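You operate a simulated robot arm through the tools that you are given. There is no shell and no other tool.

The job below is to be done with a simulated two-armed robot. You get a single attempt, and the scene is never put back.

TASK
Shut the air stand down and park the hose.
Fine: close the air lever, bleed the hose before it comes off, dial to zero.

Only the result counts: the job must be done as asked and must still hold three seconds after the hand-in. Knocking over, shifting, dropping, spilling or breaking anything else fails it.

THE ROBOT
Two 7-joint arms with fingered hands on one trunk that stands fixed in place. Base frame: the origin is at the foot of the trunk, x ahead of it, y to its left, z up. Readings come in mm, rad, newtons and seconds.
The left shoulder is at [70, 166, 918], the right one opposite. With the tool pointing down near the work surface each hand reaches from about 100 to 960 mm from the base axis, measured 20 degrees to its own side. Payload 4.1 kg a hand.
The TCP of each hand is the grasp point between the finger pads, 32 mm short of the fingertips. In the tool frame z runs along the fingers and y along their closing line. The gripper opens to 108 mm; its body begins 38 mm behind the TCP. The gripper is a hand of 4 fingers: y runs from the thumb to the fingers, the wrist lies at [-16, -108, -186] in the tool frame, and closing takes about 1.5 s.
Orientation is told as [roll, pitch, yaw] about the base's x, y, z axes, in that order, counted from this pose: with the fingers straight down and the wrist toward the robot, the tool's x, y and z point along [0, 1, 0], [1, 0, 0] and [0, 0, -1] of the base frame.

THE INTERFACE
- The arms move only by the tool nudge_tool. It takes "left_rows", "right_rows" or both (then of equal length, played together; a hand with none holds still); each is a list of rows, each a list of 6 numbers: the turn, a rotation vector about the tool's x, y, z in units of 45 degrees (1.0 is 45 degrees), then the shift along the tool's x, y, z in units of 300 mm (1.0 is 300 mm). In form: [[ax, ay, az, x, y, z], ...]. A call has 1 to 20 rows; each row is the pose to reach, as a shift and turn from the pose commanded when the call began, along the tool's axes at that moment. "left_fingers" and "right_fingers" are, for a hand that has rows, the gripper command, from -1 (shut) to 1 (fully open), values between in proportion, set as the call begins (left out, the last holds). A call with a number of a shift or a turn outside -1 to 1 is refused whole. Rows are played at 5 a second. More than 50 mm and 0.15 rad between two rows, or a gripper value outside its range, and nothing of the call is played. A pose out of reach is approached as far as the arm can. The call stops where the force on the tool passes 50 N (or 10 N more than at its start, if that is more) or the arm is blocked; 0.2 s more then pass. The fingers move at their own pace (about 45 mm/s each) and stop on an object; they squeeze with about 29 N. The grip force told is the motor's: it shows also when the fingers shut on nothing. Time passes only in rows, and 0.2 s behind the last, so rows that repeat a pose let the fingers close. It gives the time, the measured TCP pose, the force on the tool (base axes), the opening and the grip force at its end, in the units of the frame above (readings bear some noise), with the torque about the TCP (base axes, N m) and any sound that the robot's microphone picked up.
- Cameras (640 x 400 px; columns grow to the right, rows downward): "scene" is now at [144.6, -43.7, 1144.9]; the picture's right is [-0.43, -0.90, -0.00], its down [-0.46, 0.22, -0.86] and it looks along [0.77, -0.37, -0.51] (base axes); focal length 348 px, centre (320, 200). "left" rides on the left gripper at [-64, -93, -131] in its tool frame; the picture's right is [-0.80, -0.28, 0.53], its down [0.55, -0.71, 0.45] and it looks along [0.25, 0.65, 0.72] (tool axes); focal length 247 px, centre (320, 200). "right" rides on the right gripper at [64, -93, -132] in its tool frame; the picture's right is [-0.80, 0.28, -0.53], its down [-0.55, -0.71, 0.45] and it looks along [-0.25, 0.65, 0.72] (tool axes); focal length 247 px, centre (320, 200). There is no depth. A picture from a camera that has moved, and an enlarged one, comes with that camera's place and axes in the base frame and with its lens. The place of the scene camera against the robot may be out by one fixed shift of up to 25 mm in any direction.
- grab_frame(camera): a new picture of that camera. The clock stands still meanwhile.
- lift_body(by): slides the trunk up (or, below 0, down) by that many mm; the arms and the scene camera ride with it, the base frame stays. It gives what a move gives, with no picture.
- set_fingers(index, middle, ring, thumb_bend, hand): sets how far each is bent, from 0 (flat) to 1 (curled in); at 0.3 the hand is open as for a grip, at 0.7 the pads meet at the TCP. One left out holds its place. A second passes; each finger stops where it meets its share of the squeeze, and holds until it gets a number again. A gripper value or a shape takes the hand back. It gives what a move gives, with no picture; readings hold the bend of each and the force on the fingers (four entries, about 0 where the hand has none), thumb and palm.
- set_grasp(shape, hand): the hand has 4 fingers and takes this shape, open, in about a second: jaw (thumb against the fingers, like two jaws); tri (thumb and two fingers); tip (a fingertip pinch); poke (one finger out to press); point (the index stretched); flat (the hand flat); cup (the hand cupped); fist (a fist). The gripper value then closes the fingers along that shape, each until it touches; the sizes above hold for jaw. It gives what a move gives, with no picture.
- head_to(pan, tilt): turns the head with the scene camera to pan (to the left, within 1.501 rad either way) and tilt (down, from -0.506 to 1.204), counted from straight ahead of the robot. It gives what a move gives.
- zoom(camera, box): a new picture of the part [left, top, right, bottom] of that camera's present view, enlarged. The clock stands still meanwhile.
- hand_in(): hands the job in; it is judged then, once.

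Places have to be worked out from the pictures, the camera data and where the tool is seen. Open the grippers and draw the arms clear of the work before you hand the job in, unless the task says otherwise.

The tools are called by a JSON object that holds its "api" and its "payload". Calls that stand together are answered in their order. nudge_tool: Moves the arms, as the interface text tells. Its arguments: {"type":"object","properties":{"left_rows":{"type":"array"},"left_fingers":{"type":"number"},"right_rows":{"type":"array"},"right_fingers":{"type":"number"}},"required":[]} The other tools are called the same way: lift_body (by) moves the trunk up or down; set_grasp (shape, hand) gives the hand a shape; set_fingers (index, middle, ring, thumb_bend, hand) moves the fingers one by one; head_to (pan, tilt) turns the head that bears the scene camera; grab_frame (camera) takes a picture; zoom (camera, box) takes an enlarged picture of a part of a camera's view; hand_in () hands the job in.

At the start:

```text
t: 0.0
left_tcp_pos: [664.9, -105.8, 962.2]
left_orientation: [0.0, 0.001, 0.0]
left_force: [-0.3, 1.1, 0.4]
left_wrist_torque: [-0.02, -0.02, 0.0]
left_opening: 107.4
left_grasp_force: 0.0
left_shape: jaw
left_bend: [0.3, 0.3, 0.3, 0.3]
left_finger forces: [0.0, 0.0, 0.0, 0.0, 0.0, 0.1]
right_tcp_pos: [409.1, -534.2, 917.7]
right_orientation: [0.0, -0.001, -0.001]
right_force: [0.4, -0.7, -0.5]
right_wrist_torque: [0.0, -0.02, -0.04]
right_opening: 107.4
right_grasp_force: 0.1
right_shape: jaw
right_bend: [0.3, 0.3, 0.3, 0.3]
right_finger forces: [0.0, 0.0, 0.0, 0.0, 0.0, 0.0]
trunk travel left (down, up): [-425.0, 515.0]
head pan, tilt (commanded): [-0.449, 0.539]
```

scene: 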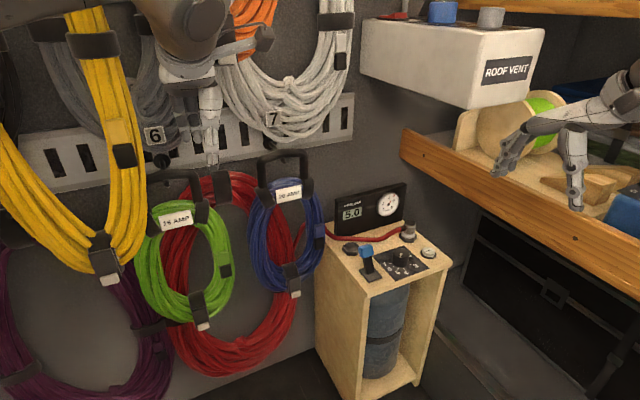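
right: 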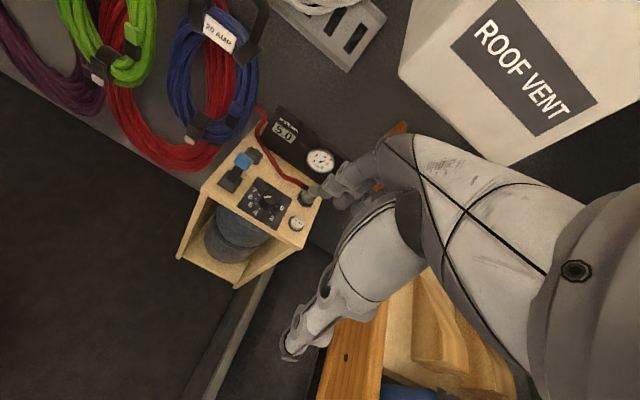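
left: 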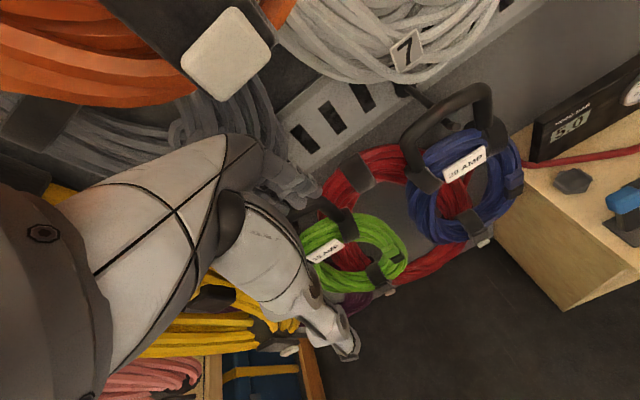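

I see the air stand (wooden box with a blue lever, a dial, a gauge, a red hose) near the centre-right of the scene view. I'll zoom in on it first to learn its parts.

{"api": "zoom", "payload": {"camera": "scene", "box": [310, 170, 470, 300]}}

{"api": "zoom", "payload": {"camera": "right", "box": [200, 90, 360, 260]}}

{"api": "zoom", "payload": {"camera": "left", "box": [480, 50, 640, 260]}}

```text
3.08 times, centred on (390, 235) of scene
camera zoom: at [144.6, -43.7, 1144.9], right [-0.43, -0.9, 0.0], down [-0.46, 0.22, -0.86], along [0.77, -0.37, -0.51], focal length 1070 px, centre (105, 92)
```

zoom: 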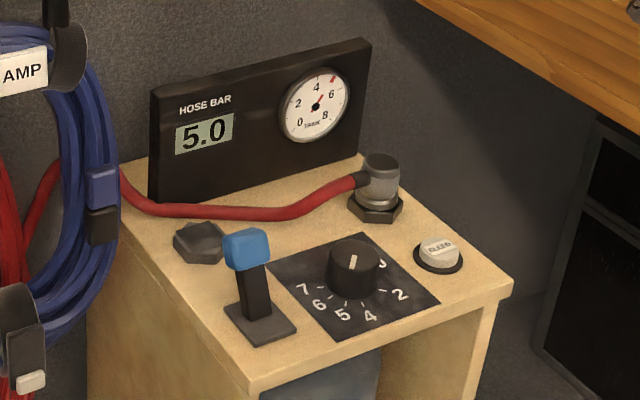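

```text
2.35 times, centred on (280, 175) of right
camera zoom: at [317.3, -470.2, 1049.2], right [0.28, -0.8, 0.53], down [-0.71, -0.55, -0.45], along [0.65, -0.25, -0.72], focal length 581 px, centre (414, 259)
```

zoom: 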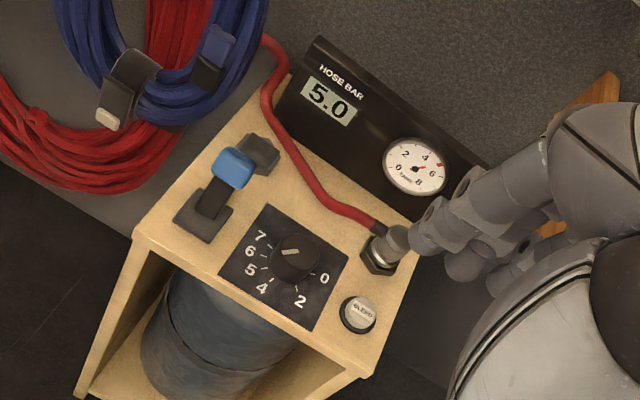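

```text
1.90 times, centred on (560, 155) of left
camera zoom: at [572.4, -169.6, 1093.6], right [-0.28, -0.8, -0.53], down [-0.71, 0.55, -0.45], along [0.65, 0.25, -0.72], focal length 470 px, centre (-137, 286)
```

zoom: 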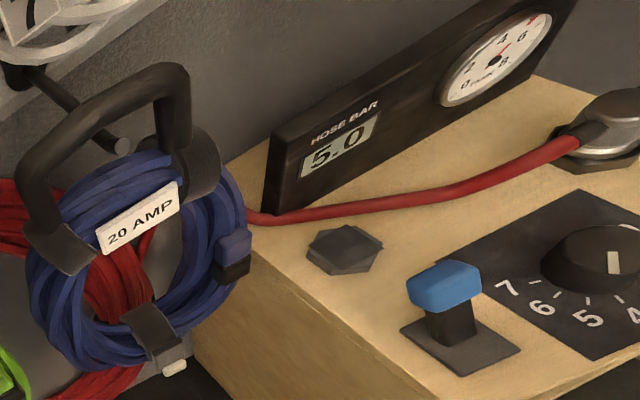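

The stand top appears at about z≈555, spanning x≈612–850, y≈-390…-646: lever knob near [678,-424,616], dial near [655,-518], bleed button near [653,-603], coupling near [748,-608] and a grey hex near [765,-433]. I'll aim the head at it and zoom in on the details.

{"api": "head_to", "payload": {"pan": -0.68, "tilt": 0.66}}

{"api": "grab_frame", "payload": {"camera": "scene"}}

```text
t: 0.8
left_tcp_pos: [665.7, -105.0, 962.6]
left_orientation: [0.0, 0.001, 0.001]
left_force: [0.1, 0.1, -0.5]
left_wrist_torque: [0.02, -0.02, 0.01]
left_opening: 107.6
left_grasp_force: 0.0
left_shape: jaw
left_bend: [0.3, 0.3, 0.3, 0.3]
left_finger forces: [0.0, 0.1, 0.0, 0.0, 0.0, 0.0]
right_tcp_pos: [409.7, -533.7, 918.9]
right_orientation: [-0.001, 0.001, 0.001]
right_force: [-0.2, 0.4, -0.5]
right_wrist_torque: [-0.01, -0.02, 0.0]
right_opening: 107.8
right_grasp_force: 0.1
right_shape: jaw
right_bend: [0.3, 0.3, 0.3, 0.3]
right_finger forces: [0.0, 0.0, 0.0, 0.0, 0.0, 0.0]
trunk travel left (down, up): [-425.0, 515.0]
head pan, tilt (commanded): [-0.681, 0.66]
```

```text
taken
camera scene: at [130.7, -59.0, 1134.3], right [-0.63, -0.78, 0.0], down [-0.48, 0.39, -0.79], along [0.61, -0.5, -0.61], focal length 348 px, centre (320, 200)
```

scene: 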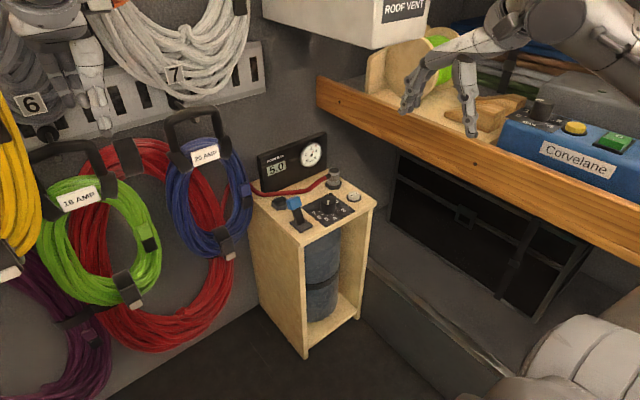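

The stand is now in the middle of the scene view. I'll zoom tightly on each part.

{"api": "zoom", "payload": {"camera": "scene", "box": [245, 150, 385, 245]}}

{"api": "zoom", "payload": {"camera": "scene", "box": [265, 180, 325, 240]}}

{"api": "zoom", "payload": {"camera": "scene", "box": [305, 155, 365, 225]}}

```text
4.21 times, centred on (315, 198) of scene
camera zoom: at [130.7, -59.0, 1134.3], right [-0.63, -0.78, 0.0], down [-0.48, 0.39, -0.79], along [0.61, -0.5, -0.61], focal length 1464 px, centre (341, 210)
```

zoom: 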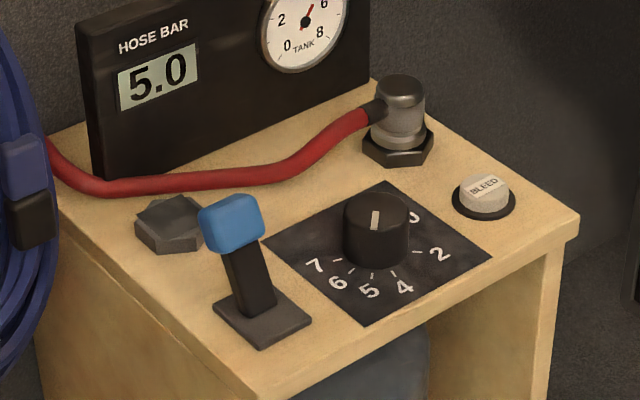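

```text
6.67 times, centred on (295, 210) of scene
camera zoom: at [130.7, -59.0, 1134.3], right [-0.63, -0.78, 0.0], down [-0.48, 0.39, -0.79], along [0.61, -0.5, -0.61], focal length 2318 px, centre (487, 133)
```

zoom: 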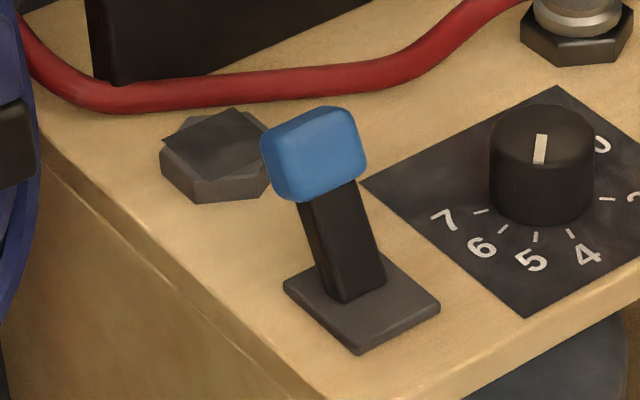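

```text
5.71 times, centred on (335, 190) of scene
camera zoom: at [130.7, -59.0, 1134.3], right [-0.63, -0.78, 0.0], down [-0.48, 0.39, -0.79], along [0.61, -0.5, -0.61], focal length 1987 px, centre (234, 257)
```

zoom: 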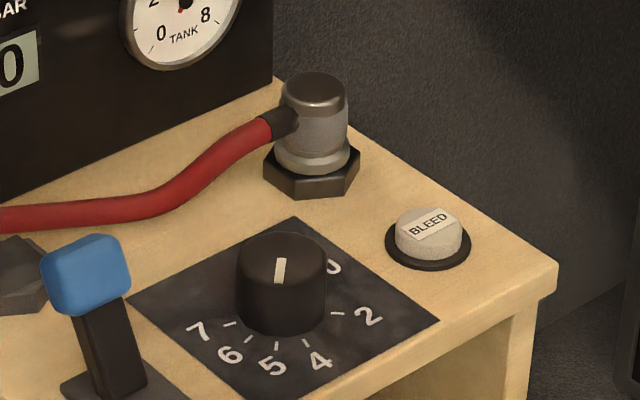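

The details show a bayonet-style/quick coupling on the outlet, a hex holder near the lever (likely the park post), the dial at 5 and the bleed button at right. I'll bring the left hand over, yawed to the right, so its camera gives a close second viewpoint on the stand.

{"api": "nudge_tool", "payload": {"left_rows": [[0, 0, 0.125, -0.044, -0.031, 0.013], [0, 0, 0.25, -0.088, -0.062, 0.027], [0, 0, 0.375, -0.131, -0.094, 0.04], [0, 0, 0.5, -0.175, -0.125, 0.053], [0, 0, 0.625, -0.219, -0.156, 0.067], [0, 0, 0.75, -0.262, -0.187, 0.08], [0, 0, 0.875, -0.306, -0.219, 0.094], [0, 0, 1.0, -0.35, -0.25, 0.107]]}}

{"api": "grab_frame", "payload": {"camera": "left"}}

{"api": "zoom", "payload": {"camera": "right", "box": [260, 200, 560, 400]}}

```text
t: 2.5
left_tcp_pos: [588.4, -210.9, 929.7]
left_orientation: [0.001, -0.001, -0.788]
left_force: [0.0, -0.3, 0.3]
left_wrist_torque: [0.0, -0.03, 0.0]
left_opening: 107.5
left_grasp_force: 0.1
left_shape: jaw
left_bend: [0.3, 0.3, 0.3, 0.3]
left_finger forces: [0.0, 0.0, 0.0, 0.1, 0.0, 0.0]
right_tcp_pos: [409.8, -534.5, 918.4]
right_orientation: [0.001, 0.0, 0.002]
right_force: [-0.4, -0.3, 0.4]
right_wrist_torque: [0.02, -0.04, 0.0]
right_opening: 107.6
right_grasp_force: 0.0
right_shape: jaw
right_bend: [0.3, 0.3, 0.3, 0.3]
right_finger forces: [0.1, 0.1, 0.1, 0.0, 0.0, 0.0]
trunk travel left (down, up): [-425.0, 515.0]
head pan, tilt (commanded): [-0.681, 0.66]
```

```text
taken
camera left: at [478.6, -190.9, 1061.8], right [-0.77, -0.36, -0.53], down [-0.11, 0.89, -0.45], along [0.63, -0.28, -0.72], focal length 247 px, centre (320, 200)
```

left: 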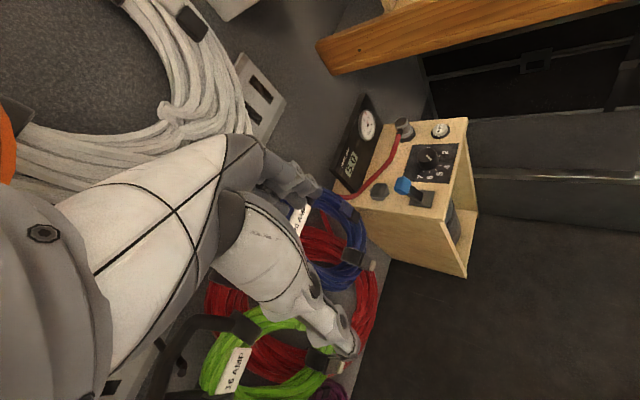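

```text
2.00 times, centred on (410, 300) of right
camera zoom: at [317.4, -470.5, 1049.0], right [0.28, -0.8, 0.53], down [-0.71, -0.55, -0.45], along [0.65, -0.25, -0.72], focal length 494 px, centre (140, 0)
```

zoom: 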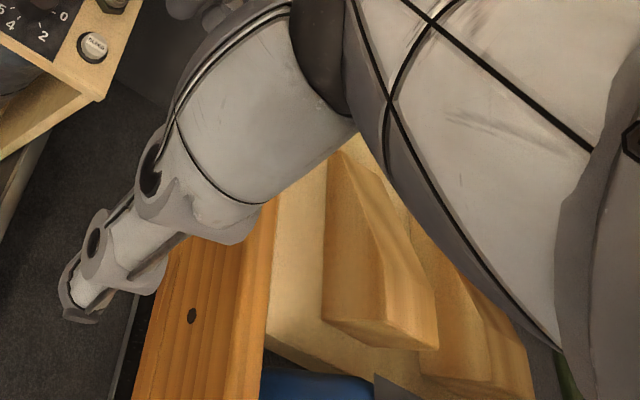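

The left camera now has a clear view of the stand, and the shelf lip works out at about y≈-670, z≈720–815. I'll zoom in on the stand from this viewpoint for triangulation.

{"api": "zoom", "payload": {"camera": "left", "box": [330, 90, 490, 230]}}

{"api": "zoom", "payload": {"camera": "left", "box": [360, 160, 440, 220]}}

{"api": "zoom", "payload": {"camera": "left", "box": [380, 105, 470, 190]}}

```text
2.86 times, centred on (410, 160) of left
camera zoom: at [478.6, -190.9, 1061.8], right [-0.77, -0.36, -0.53], down [-0.11, 0.89, -0.45], along [0.63, -0.28, -0.72], focal length 706 px, centre (63, 314)
```

zoom: 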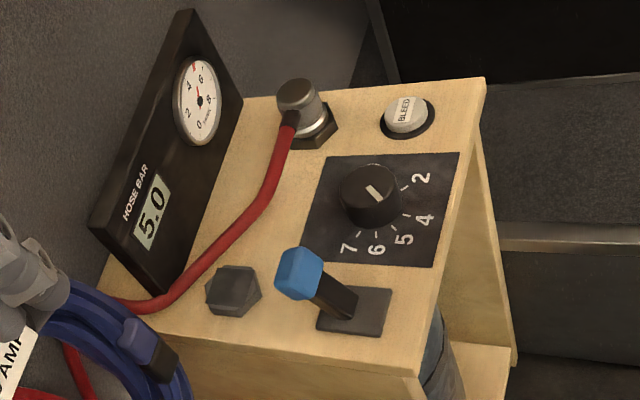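

```text
6.67 times, centred on (400, 190) of left
camera zoom: at [478.6, -190.9, 1061.8], right [-0.77, -0.36, -0.53], down [-0.11, 0.89, -0.45], along [0.63, -0.28, -0.72], focal length 1646 px, centre (-213, 267)
```

zoom: 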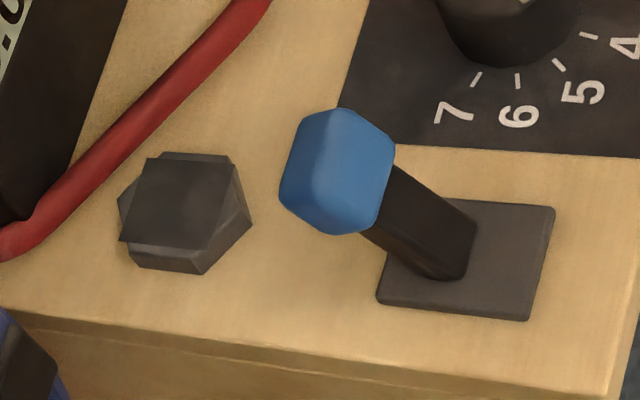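

```text
4.71 times, centred on (425, 148) of left
camera zoom: at [478.6, -190.9, 1061.8], right [-0.77, -0.36, -0.53], down [-0.11, 0.89, -0.45], along [0.63, -0.28, -0.72], focal length 1162 px, centre (-174, 447)
```

zoom: 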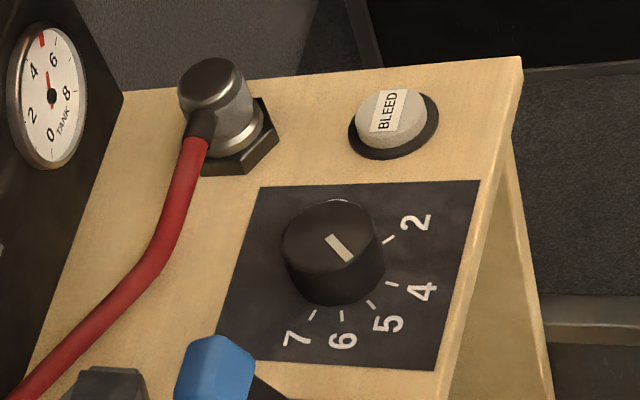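

The hex post beside the lever seems to have a square plate or cap on top. I'll bring the left camera nearer and lower to see it, the coupling and the lever in more detail.

{"api": "nudge_tool", "payload": {"left_rows": [[0, 0, 0, -0.016, 0.077, 0.117], [0, 0, 0, -0.032, 0.155, 0.234], [0, 0, 0, -0.048, 0.232, 0.35], [0, 0, 0, -0.063, 0.309, 0.467]]}}

{"api": "grab_frame", "payload": {"camera": "left"}}

{"api": "grab_frame", "payload": {"camera": "scene"}}

```text
t: 3.5
left_tcp_pos: [642.9, -288.0, 788.3]
left_orientation: [0.0, 0.0, -0.786]
left_force: [0.4, 0.0, -0.3]
left_wrist_torque: [-0.01, 0.0, 0.0]
left_opening: 108.1
left_grasp_force: 0.0
left_shape: jaw
left_bend: [0.3, 0.3, 0.3, 0.3]
left_finger forces: [0.0, 0.1, 0.0, 0.1, 0.1, 0.0]
right_tcp_pos: [409.9, -534.3, 916.3]
right_orientation: [0.0, -0.001, 0.0]
right_force: [-0.5, 0.6, 0.1]
right_wrist_torque: [0.01, -0.02, -0.01]
right_opening: 107.7
right_grasp_force: 0.0
right_shape: jaw
right_bend: [0.3, 0.3, 0.3, 0.3]
right_finger forces: [0.1, 0.0, 0.0, 0.0, 0.1, 0.1]
trunk travel left (down, up): [-425.0, 515.0]
head pan, tilt (commanded): [-0.681, 0.66]
```

```text
taken
camera left: at [531.6, -269.0, 920.2], right [-0.76, -0.36, -0.53], down [-0.11, 0.89, -0.45], along [0.64, -0.28, -0.72], focal length 247 px, centre (320, 200)
```

left: 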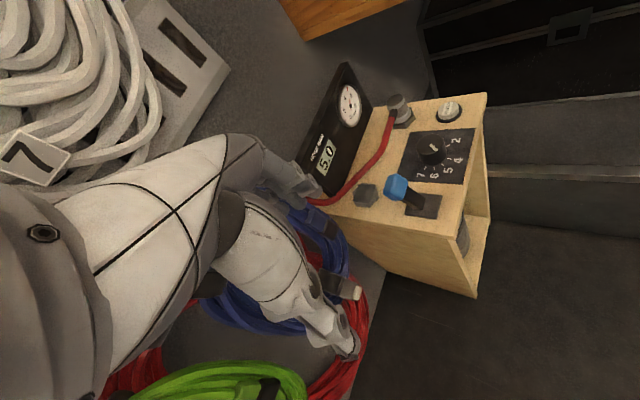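

```text
taken
camera scene: at [131.1, -59.7, 1134.2], right [-0.63, -0.78, 0.0], down [-0.48, 0.39, -0.79], along [0.61, -0.5, -0.61], focal length 348 px, centre (320, 200)
```

scene: 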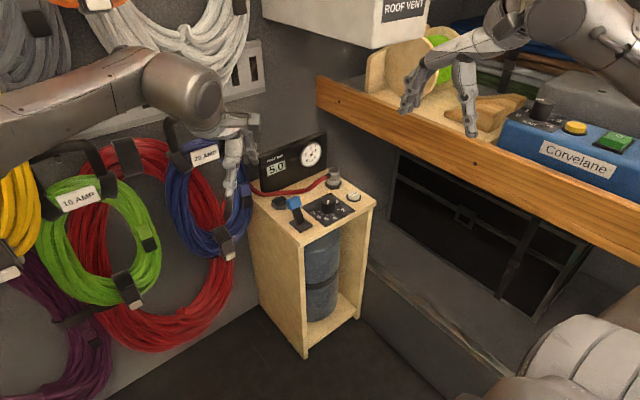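

{"api": "zoom", "payload": {"camera": "left", "box": [340, 165, 400, 225]}}

{"api": "zoom", "payload": {"camera": "left", "box": [370, 85, 480, 195]}}

{"api": "zoom", "payload": {"camera": "left", "box": [370, 165, 450, 235]}}

```text
6.67 times, centred on (370, 195) of left
camera zoom: at [531.6, -269.0, 920.2], right [-0.76, -0.36, -0.53], down [-0.11, 0.89, -0.45], along [0.64, -0.28, -0.72], focal length 1646 px, centre (-13, 233)
```

zoom: 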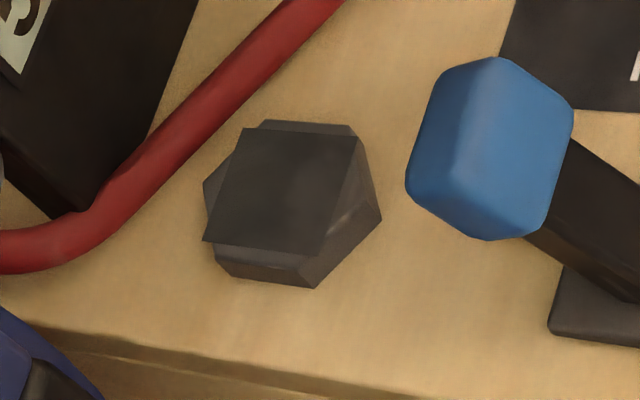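

```text
3.64 times, centred on (425, 140) of left
camera zoom: at [531.6, -269.0, 920.2], right [-0.76, -0.36, -0.53], down [-0.11, 0.89, -0.45], along [0.64, -0.28, -0.72], focal length 898 px, centre (-62, 418)
```

zoom: 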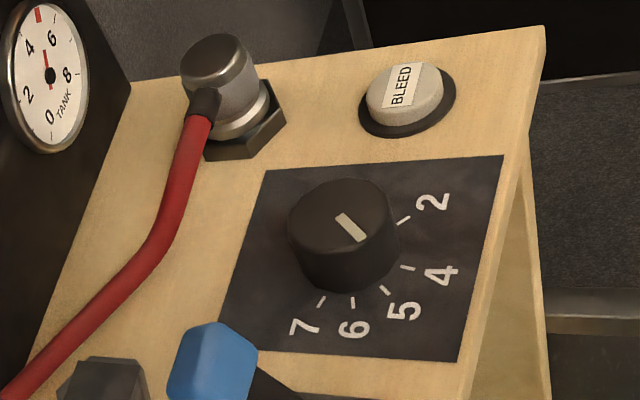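

```text
5.71 times, centred on (410, 200) of left
camera zoom: at [531.6, -269.0, 920.2], right [-0.76, -0.36, -0.53], down [-0.11, 0.89, -0.45], along [0.64, -0.28, -0.72], focal length 1411 px, centre (-194, 200)
```

zoom: 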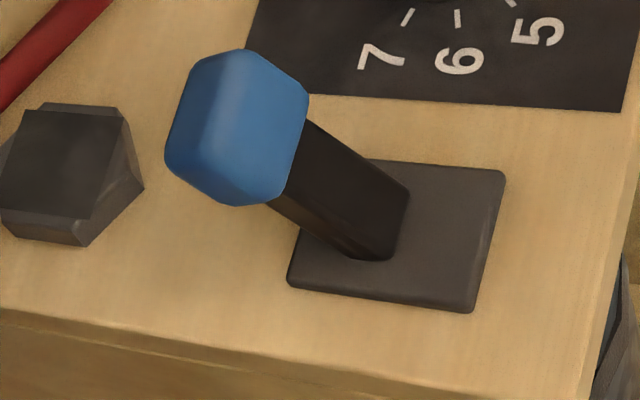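

The hex near the lever carries a thin square plate on top. I'll zoom extra-tight on it from all three cameras to understand whether it's a hinged flap.

{"api": "zoom", "payload": {"camera": "scene", "box": [262, 188, 292, 214]}}

{"api": "zoom", "payload": {"camera": "right", "box": [215, 130, 275, 190]}}

{"api": "zoom", "payload": {"camera": "scene", "box": [315, 160, 350, 195]}}

```text
15.38 times, centred on (277, 201) of scene
camera zoom: at [131.1, -59.7, 1134.2], right [-0.63, -0.78, 0.0], down [-0.48, 0.39, -0.79], along [0.61, -0.5, -0.61], focal length 5350 px, centre (982, 185)
```

zoom: 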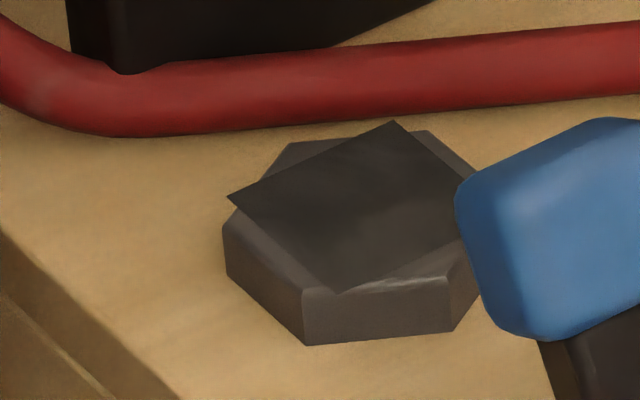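

```text
6.67 times, centred on (245, 160) of right
camera zoom: at [317.9, -470.8, 1048.7], right [0.28, -0.8, 0.53], down [-0.71, -0.55, -0.45], along [0.65, -0.25, -0.72], focal length 1646 px, centre (820, 467)
```

zoom: 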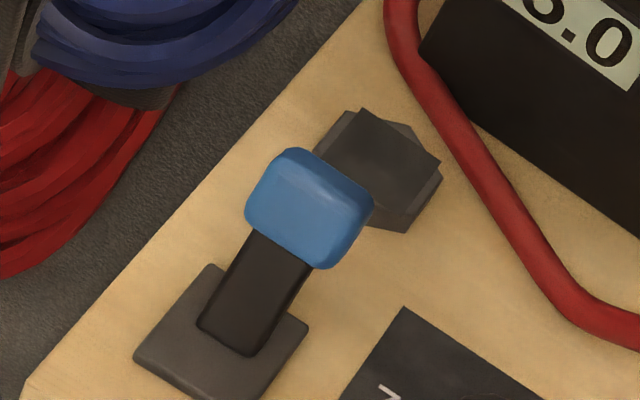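

```text
11.43 times, centred on (332, 178) of scene
camera zoom: at [131.1, -59.7, 1134.2], right [-0.63, -0.78, 0.0], down [-0.48, 0.39, -0.79], along [0.61, -0.5, -0.61], focal length 3974 px, centre (177, 457)
```

zoom: 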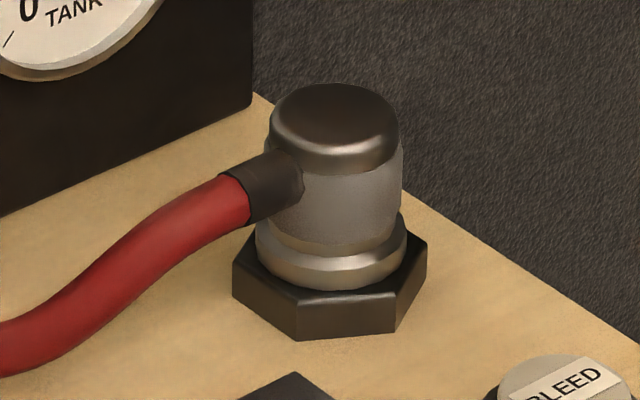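

The plate looks like a thin horizontal square lid sitting on the hex. Before assuming that's the park, I'll survey the surroundings for any labelled parking place.

{"api": "zoom", "payload": {"camera": "scene", "box": [220, 120, 420, 360]}}

{"api": "zoom", "payload": {"camera": "scene", "box": [0, 100, 280, 360]}}

{"api": "zoom", "payload": {"camera": "scene", "box": [360, 0, 640, 250]}}

{"api": "zoom", "payload": {"camera": "left", "box": [280, 60, 400, 210]}}

```text
1.67 times, centred on (320, 240) of scene
camera zoom: at [131.1, -59.7, 1134.2], right [-0.63, -0.78, 0.0], down [-0.48, 0.39, -0.79], along [0.61, -0.5, -0.61], focal length 580 px, centre (320, 133)
```

zoom: 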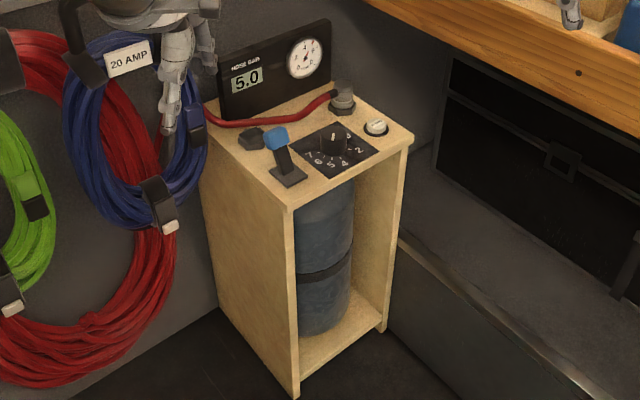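

```text
1.54 times, centred on (140, 230) of scene
camera zoom: at [131.1, -59.7, 1134.2], right [-0.63, -0.78, 0.0], down [-0.48, 0.39, -0.79], along [0.61, -0.5, -0.61], focal length 535 px, centre (597, 154)
```

zoom: 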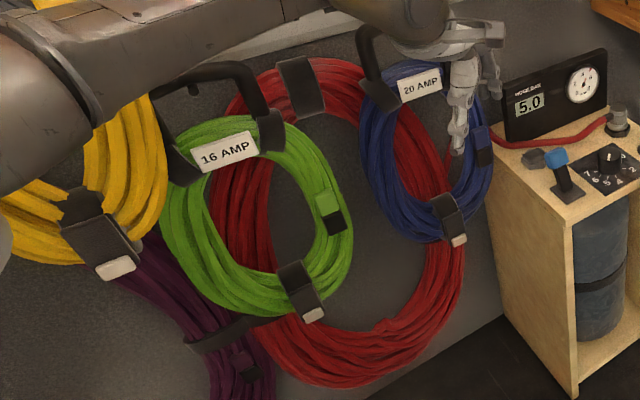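

```text
1.60 times, centred on (500, 125) of scene
camera zoom: at [131.1, -59.7, 1134.2], right [-0.63, -0.78, 0.0], down [-0.48, 0.39, -0.79], along [0.61, -0.5, -0.61], focal length 556 px, centre (32, 320)
```

zoom: 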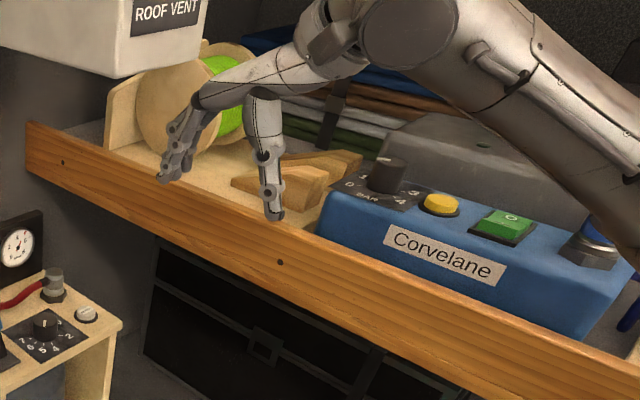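

```text
2.67 times, centred on (340, 135) of left
camera zoom: at [531.6, -269.0, 920.2], right [-0.76, -0.36, -0.53], down [-0.11, 0.89, -0.45], along [0.64, -0.28, -0.72], focal length 659 px, centre (267, 373)
```

zoom: 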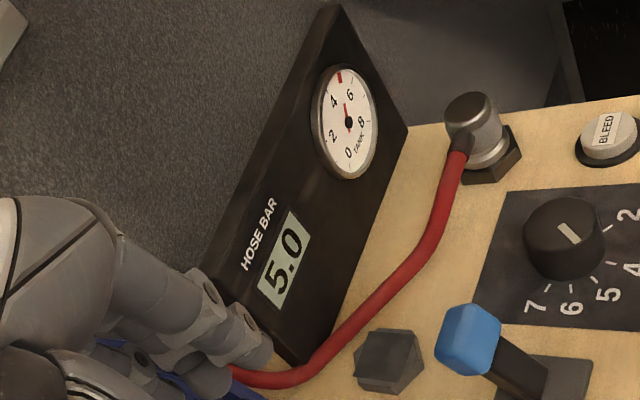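

There's also a "Corvelane" blue unit on the shelf, which isn't part of the air stand. I'll compare its hex fitting for insight into how the park fitting works.

{"api": "zoom", "payload": {"camera": "scene", "box": [500, 80, 640, 180]}}

{"api": "head_to", "payload": {"pan": -1.1, "tilt": 0.6}}

{"api": "grab_frame", "payload": {"camera": "scene"}}

```text
4.00 times, centred on (570, 130) of scene
camera zoom: at [131.1, -59.7, 1134.2], right [-0.63, -0.78, 0.0], down [-0.48, 0.39, -0.79], along [0.61, -0.5, -0.61], focal length 1391 px, centre (-680, 480)
```

zoom: 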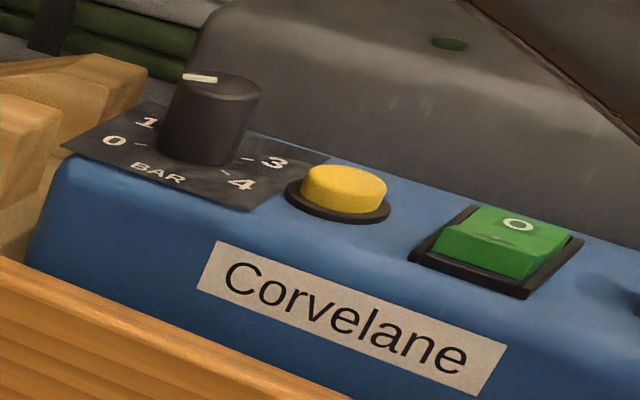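

```text
t: 4.4
left_tcp_pos: [642.1, -288.6, 789.9]
left_orientation: [0.002, -0.002, -0.786]
left_force: [0.1, 0.0, 1.0]
left_wrist_torque: [-0.01, 0.0, 0.01]
left_opening: 107.6
left_grasp_force: 0.0
left_shape: jaw
left_bend: [0.3, 0.3, 0.3, 0.3]
left_finger forces: [0.1, 0.1, 0.0, 0.0, 0.0, 0.0]
right_tcp_pos: [409.8, -533.4, 918.9]
right_orientation: [-0.001, 0.0, 0.0]
right_force: [-0.2, -0.9, 0.4]
right_wrist_torque: [-0.01, -0.01, -0.03]
right_opening: 107.5
right_grasp_force: 0.1
right_shape: jaw
right_bend: [0.3, 0.3, 0.3, 0.3]
right_finger forces: [0.1, 0.0, 0.0, 0.0, 0.1, 0.1]
trunk travel left (down, up): [-425.0, 515.0]
head pan, tilt (commanded): [-1.1, 0.6]
```

```text
taken
camera scene: at [103.6, -83.5, 1139.4], right [-0.89, -0.45, 0.0], down [-0.26, 0.5, -0.82], along [0.37, -0.73, -0.57], focal length 348 px, centre (320, 200)
```

scene: 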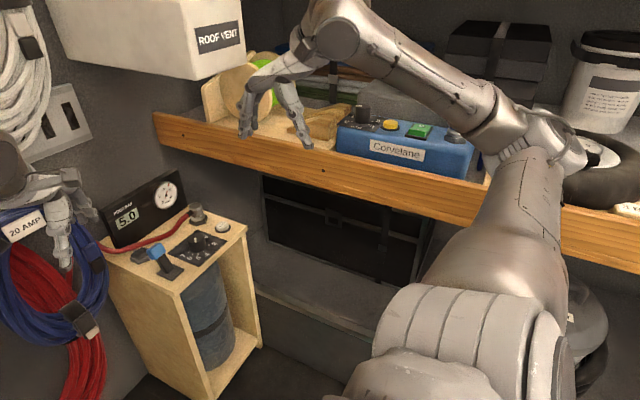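

I'll zoom extremely tight on the square plate to look for text or a hinge, from the left camera and (panning back) the scene camera.

{"api": "zoom", "payload": {"camera": "left", "box": [352, 180, 382, 208]}}

{"api": "zoom", "payload": {"camera": "scene", "box": [125, 238, 160, 272]}}

{"api": "zoom", "payload": {"camera": "scene", "box": [95, 160, 265, 300]}}

```text
14.29 times, centred on (367, 194) of left
camera zoom: at [530.8, -268.6, 921.1], right [-0.76, -0.36, -0.53], down [-0.11, 0.89, -0.45], along [0.64, -0.28, -0.72], focal length 3528 px, centre (-351, 286)
```

zoom: 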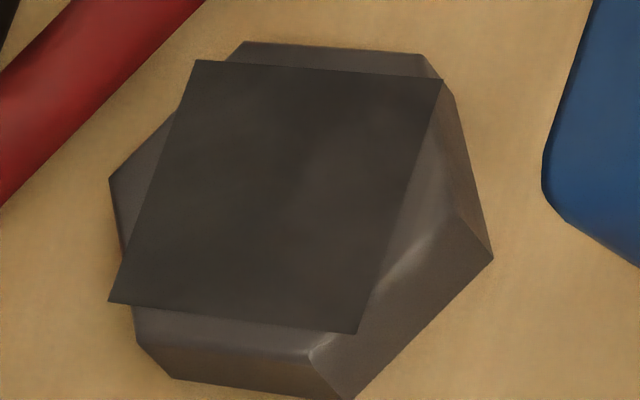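

```text
11.76 times, centred on (142, 255) of scene
camera zoom: at [103.6, -83.5, 1139.4], right [-0.89, -0.45, 0.0], down [-0.26, 0.5, -0.82], along [0.37, -0.73, -0.57], focal length 4091 px, centre (2408, -447)
```

zoom: 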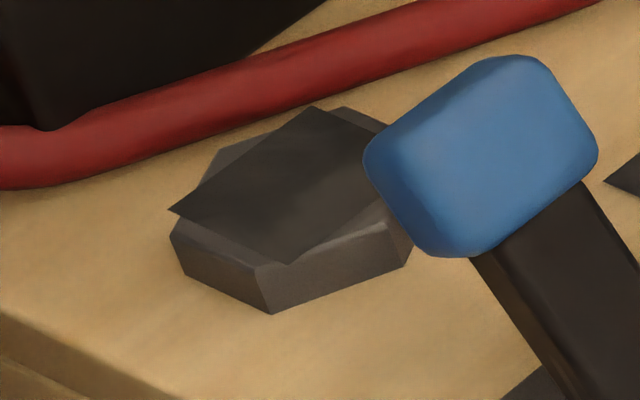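

```text
2.86 times, centred on (180, 230) of scene
camera zoom: at [103.6, -83.5, 1139.4], right [-0.89, -0.45, 0.0], down [-0.26, 0.5, -0.82], along [0.37, -0.73, -0.57], focal length 994 px, centre (720, 114)
```

zoom: 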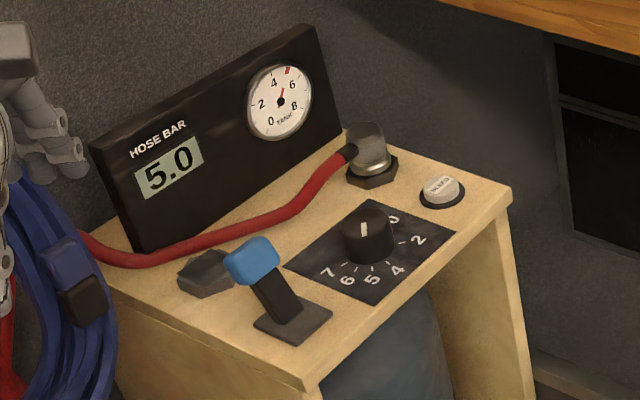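

The plate is a zero-thickness decal on the hex, so I take the hex at about [750,-430,572] as the parking seat. Triangulated: lever knob [676,-425,616], dial top [654,-516,590], bleed top [647,-599,575], coupling top [720,-588,621]. I'll back the left hand off to its earlier viewpoint and bring the right hand in towards the stand, watching its elbow.

{"api": "nudge_tool", "payload": {"left_rows": [[0, 0, 0, 0.013, -0.062, -0.093], [0, 0, 0, 0.025, -0.124, -0.187], [0, 0, 0, 0.038, -0.185, -0.28], [0, 0, 0, 0.05, -0.247, -0.374], [0, 0, 0, 0.063, -0.309, -0.467]], "right_rows": [[0, 0, 0, 0.09, 0.05, 0.02], [0, 0, 0, 0.18, 0.11, 0.06], [0, 0, 0, 0.27, 0.17, 0.1], [0, 0, 0, 0.36, 0.23, 0.15], [0, 0, 0, 0.447, 0.3, 0.2]]}}

{"api": "grab_frame", "payload": {"camera": "scene"}}

{"api": "grab_frame", "payload": {"camera": "right"}}

{"api": "grab_frame", "payload": {"camera": "left"}}

```text
t: 5.6
left_tcp_pos: [589.2, -207.3, 930.5]
left_orientation: [-0.002, -0.002, -0.785]
left_force: [-0.2, 1.1, 0.3]
left_wrist_torque: [-0.03, -0.02, 0.01]
left_opening: 107.8
left_grasp_force: 0.0
left_shape: jaw
left_bend: [0.3, 0.3, 0.3, 0.3]
left_finger forces: [0.0, 0.1, 0.1, 0.0, 0.0, 0.0]
right_tcp_pos: [498.2, -397.9, 859.8]
right_orientation: [-0.002, -0.001, -0.002]
right_force: [0.7, 0.5, -0.1]
right_wrist_torque: [-0.05, 0.0, 0.02]
right_opening: 107.5
right_grasp_force: 0.0
right_shape: jaw
right_bend: [0.3, 0.3, 0.3, 0.3]
right_finger forces: [0.0, 0.1, 0.0, 0.0, 0.0, 0.0]
trunk travel left (down, up): [-425.0, 515.0]
head pan, tilt (commanded): [-1.1, 0.6]
```

```text
taken
camera scene: at [103.1, -80.8, 1139.6], right [-0.89, -0.45, 0.0], down [-0.26, 0.5, -0.83], along [0.37, -0.74, -0.56], focal length 348 px, centre (320, 200)
```

scene: 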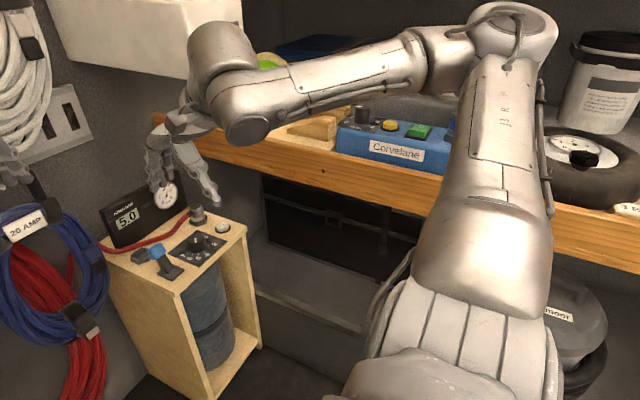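

```text
taken
camera right: at [406.3, -333.3, 990.4], right [0.28, -0.8, 0.53], down [-0.71, -0.55, -0.45], along [0.65, -0.25, -0.72], focal length 247 px, centre (320, 200)
```

right: 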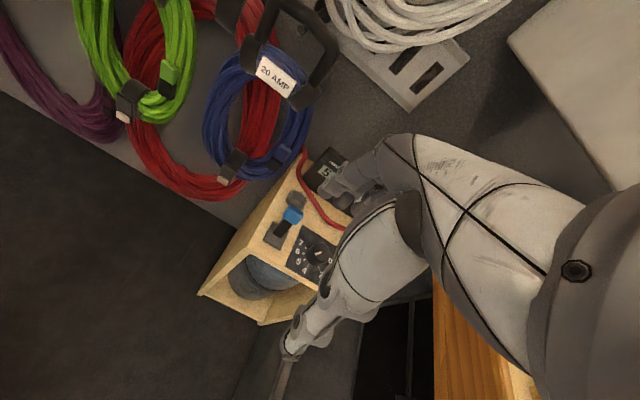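

```text
taken
camera left: at [478.1, -187.3, 1062.2], right [-0.76, -0.36, -0.53], down [-0.11, 0.89, -0.45], along [0.64, -0.28, -0.72], focal length 247 px, centre (320, 200)
```

left: 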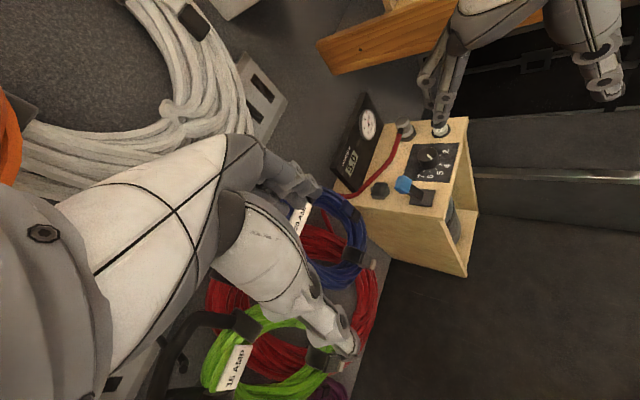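

The right elbow rises well clear of the shelf as the hand comes in. Next I bring the right hand above the lever so that its three fingers come down on the far (+x) side of the blue knob.

{"api": "nudge_tool", "payload": {"right_rows": [[0, 0, 0, -0.018, 0.095, 0.06], [0, 0, 0, -0.036, 0.19, 0.13], [0, 0, 0, -0.054, 0.285, 0.21], [0, 0, 0, -0.072, 0.38, 0.3], [0, 0, 0, -0.09, 0.473, 0.4]]}}

{"api": "grab_frame", "payload": {"camera": "scene"}}

{"api": "grab_frame", "payload": {"camera": "left"}}

{"api": "grab_frame", "payload": {"camera": "right"}}

```text
t: 6.8
left_tcp_pos: [590.3, -210.4, 928.5]
left_orientation: [0.001, 0.001, -0.787]
left_force: [0.4, 0.6, 0.1]
left_wrist_torque: [0.0, -0.02, 0.0]
left_opening: 107.6
left_grasp_force: 0.1
left_shape: jaw
left_bend: [0.3, 0.3, 0.3, 0.3]
left_finger forces: [0.1, 0.0, 0.0, 0.1, 0.0, 0.0]
right_tcp_pos: [642.6, -427.7, 737.5]
right_orientation: [0.003, 0.002, 0.001]
right_force: [-0.7, -0.3, 0.0]
right_wrist_torque: [0.02, 0.0, -0.01]
right_opening: 107.8
right_grasp_force: 0.0
right_shape: jaw
right_bend: [0.3, 0.3, 0.3, 0.3]
right_finger forces: [0.0, 0.1, 0.0, 0.1, 0.0, 0.0]
trunk travel left (down, up): [-425.0, 515.0]
head pan, tilt (commanded): [-1.1, 0.6]
```

```text
taken
camera scene: at [104.9, -83.7, 1139.3], right [-0.89, -0.45, 0.0], down [-0.26, 0.5, -0.82], along [0.37, -0.74, -0.57], focal length 348 px, centre (320, 200)
```

scene: 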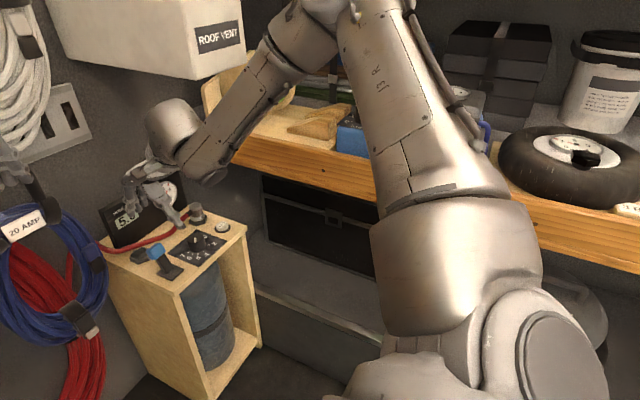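

```text
taken
camera left: at [480.0, -190.2, 1060.6], right [-0.77, -0.36, -0.53], down [-0.11, 0.89, -0.45], along [0.63, -0.28, -0.72], focal length 247 px, centre (320, 200)
```

left: 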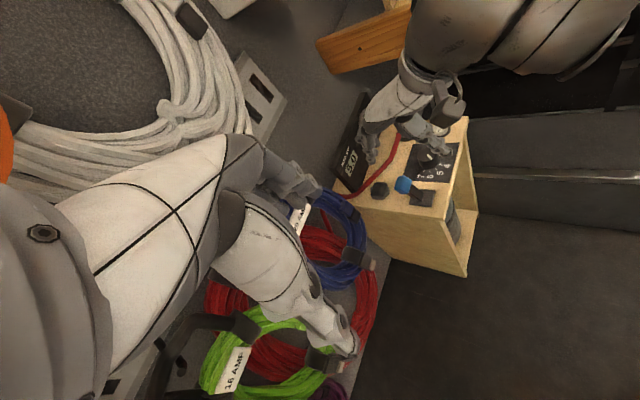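

```text
taken
camera right: at [550.4, -362.8, 869.1], right [0.28, -0.8, 0.53], down [-0.71, -0.55, -0.45], along [0.65, -0.25, -0.72], focal length 247 px, centre (320, 200)
```

right: 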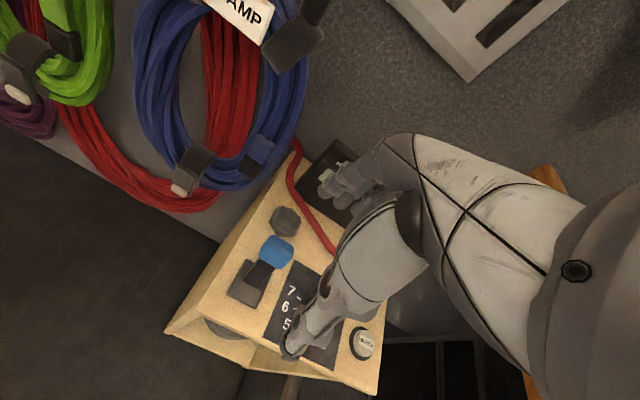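

The hand is above the lever with the elbow high and clear. I'll descend part-way (fingertips still above the knob) and check the alignment.

{"api": "nudge_tool", "payload": {"right_rows": [[0, 0, 0, 0.0, 0.01, 0.06], [0, 0, 0, 0.005, 0.02, 0.12], [0, 0, 0, 0.007, 0.02, 0.18]]}}

{"api": "zoom", "payload": {"camera": "left", "box": [340, 80, 500, 230]}}

{"api": "zoom", "payload": {"camera": "scene", "box": [90, 150, 260, 290]}}

{"api": "zoom", "payload": {"camera": "right", "box": [200, 150, 400, 350]}}

```text
t: 7.6
left_tcp_pos: [591.0, -209.7, 930.4]
left_orientation: [0.002, -0.001, -0.786]
left_force: [0.4, -0.3, 0.0]
left_wrist_torque: [0.01, 0.03, 0.0]
left_opening: 107.8
left_grasp_force: 0.0
left_shape: jaw
left_bend: [0.3, 0.3, 0.3, 0.3]
left_finger forces: [0.1, 0.1, 0.0, 0.0, 0.0, 0.0]
right_tcp_pos: [647.5, -424.6, 683.8]
right_orientation: [-0.001, 0.002, -0.001]
right_force: [0.2, -1.0, 0.1]
right_wrist_torque: [0.0, 0.0, 0.01]
right_opening: 107.9
right_grasp_force: 0.0
right_shape: jaw
right_bend: [0.3, 0.3, 0.3, 0.3]
right_finger forces: [0.0, 0.0, 0.0, 0.1, 0.0, 0.0]
trunk travel left (down, up): [-425.0, 515.0]
head pan, tilt (commanded): [-1.1, 0.6]
```

```text
2.67 times, centred on (420, 155) of left
camera zoom: at [479.4, -189.8, 1061.0], right [-0.76, -0.36, -0.53], down [-0.11, 0.89, -0.45], along [0.63, -0.28, -0.72], focal length 659 px, centre (53, 320)
```

zoom: 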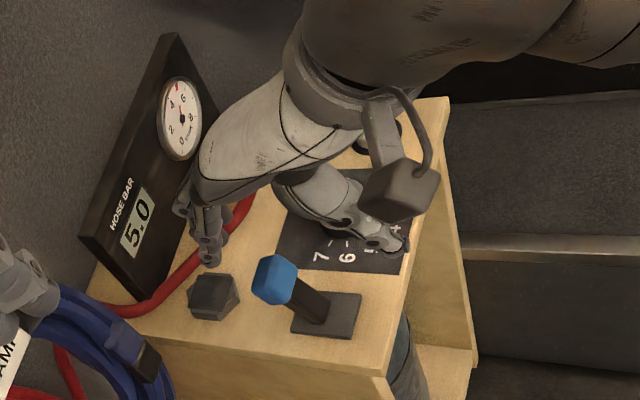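

```text
2.86 times, centred on (175, 220) of scene
camera zoom: at [104.2, -83.3, 1139.4], right [-0.89, -0.45, 0.0], down [-0.26, 0.5, -0.82], along [0.37, -0.74, -0.57], focal length 994 px, centre (734, 143)
```

zoom: 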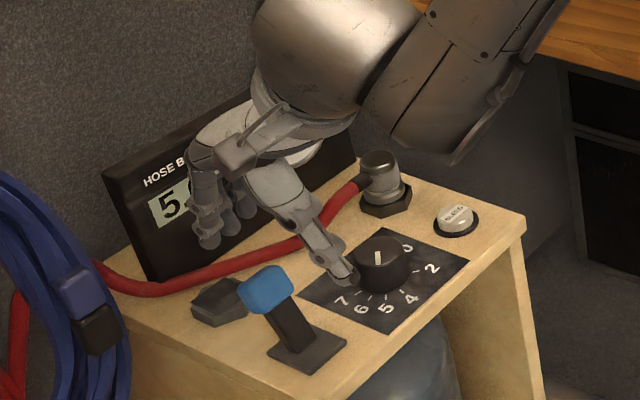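

```text
2.00 times, centred on (300, 250) of right
camera zoom: at [555.8, -360.6, 814.6], right [0.28, -0.8, 0.53], down [-0.71, -0.55, -0.45], along [0.65, -0.25, -0.72], focal length 494 px, centre (360, 100)
```

zoom: 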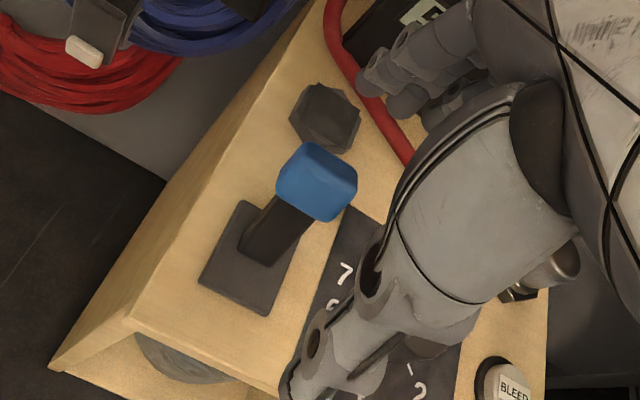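

Fingertips are at about x≈714 and thumb at x≈587 at z≈652, straddling the knob as planned. I descend 50 mm so the fingers are behind the blue knob.

{"api": "nudge_tool", "payload": {"right_rows": [[0, 0, 0, 0, 0, 0.05], [0, 0, 0, 0, 0, 0.1], [0, 0, 0, 0, 0, 0.166]]}}

{"api": "zoom", "payload": {"camera": "left", "box": [340, 100, 480, 230]}}

{"api": "zoom", "payload": {"camera": "scene", "box": [90, 170, 260, 290]}}

```text
t: 8.4
left_tcp_pos: [590.1, -209.9, 929.5]
left_orientation: [-0.001, 0.0, -0.785]
left_force: [-0.7, 0.1, -0.1]
left_wrist_torque: [-0.01, 0.0, -0.03]
left_opening: 107.6
left_grasp_force: 0.1
left_shape: jaw
left_bend: [0.3, 0.3, 0.3, 0.3]
left_finger forces: [0.0, 0.1, 0.0, 0.1, 0.0, 0.1]
right_tcp_pos: [630.2, -425.7, 658.5]
right_orientation: [0.002, 0.001, -0.001]
right_force: [0.5, -0.5, -0.4]
right_wrist_torque: [-0.01, 0.0, 0.0]
right_opening: 107.7
right_grasp_force: 0.2
right_shape: jaw
right_bend: [0.3, 0.3, 0.3, 0.3]
right_finger forces: [0.0, 0.1, 0.0, 0.1, 0.1, 0.1]
right hand out of reach, approached as far as the arm can: row 2, 3
trunk travel left (down, up): [-425.0, 515.0]
head pan, tilt (commanded): [-1.1, 0.6]
```

```text
3.08 times, centred on (410, 165) of left
camera zoom: at [479.0, -189.9, 1061.2], right [-0.76, -0.36, -0.53], down [-0.11, 0.89, -0.45], along [0.63, -0.28, -0.72], focal length 760 px, centre (43, 308)
```

zoom: 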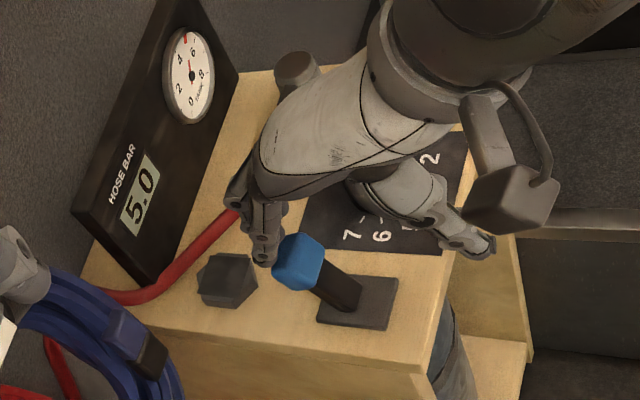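

```text
3.33 times, centred on (175, 230) of scene
camera zoom: at [103.9, -83.4, 1139.4], right [-0.89, -0.45, 0.0], down [-0.26, 0.5, -0.82], along [0.37, -0.74, -0.57], focal length 1159 px, centre (803, 100)
```

zoom: 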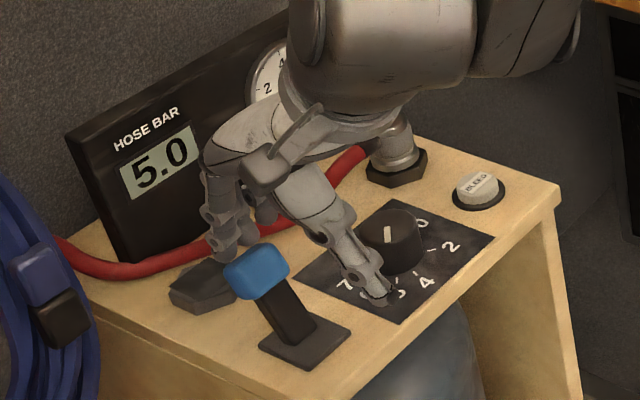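

The right arm ran out of reach at z≈658 in this posture (joint limit), so lowering the trunk should help. I'll raise the right hand about 200 mm first, then lower the trunk by 200 mm so that the arm works at a comfortable relative height.

{"api": "nudge_tool", "payload": {"right_rows": [[0, 0, 0, 0, -0.02, -0.1], [0, 0, 0, 0, -0.05, -0.21], [0, 0, 0, 0, -0.08, -0.33], [0, 0, 0, 0, -0.12, -0.45], [0, 0, 0, 0, -0.16, -0.57], [0, 0, 0, 0, -0.2, -0.7]]}}

{"api": "grab_frame", "payload": {"camera": "scene"}}

```text
t: 9.8
left_tcp_pos: [589.2, -209.5, 931.6]
left_orientation: [0.001, 0.0, -0.785]
left_force: [-0.4, 0.0, -0.3]
left_wrist_torque: [0.03, 0.0, 0.0]
left_opening: 107.5
left_grasp_force: 0.0
left_shape: jaw
left_bend: [0.3, 0.3, 0.3, 0.3]
left_finger forces: [0.1, 0.1, 0.0, 0.0, 0.1, 0.0]
right_tcp_pos: [569.9, -427.7, 866.6]
right_orientation: [0.001, 0.002, 0.0]
right_force: [-0.8, 0.4, 0.8]
right_wrist_torque: [0.02, -0.03, 0.01]
right_opening: 107.7
right_grasp_force: 0.1
right_shape: jaw
right_bend: [0.3, 0.3, 0.3, 0.3]
right_finger forces: [0.1, 0.1, 0.1, 0.1, 0.0, 0.0]
trunk travel left (down, up): [-425.0, 515.0]
head pan, tilt (commanded): [-1.1, 0.6]
```

```text
taken
camera scene: at [102.3, -84.3, 1139.5], right [-0.89, -0.45, 0.0], down [-0.26, 0.5, -0.82], along [0.37, -0.73, -0.57], focal length 348 px, centre (320, 200)
```

scene: 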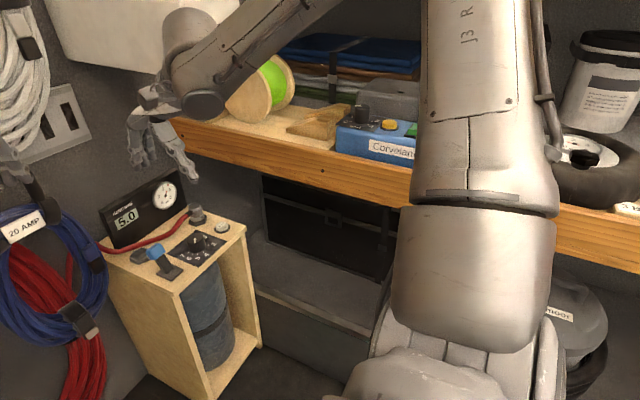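

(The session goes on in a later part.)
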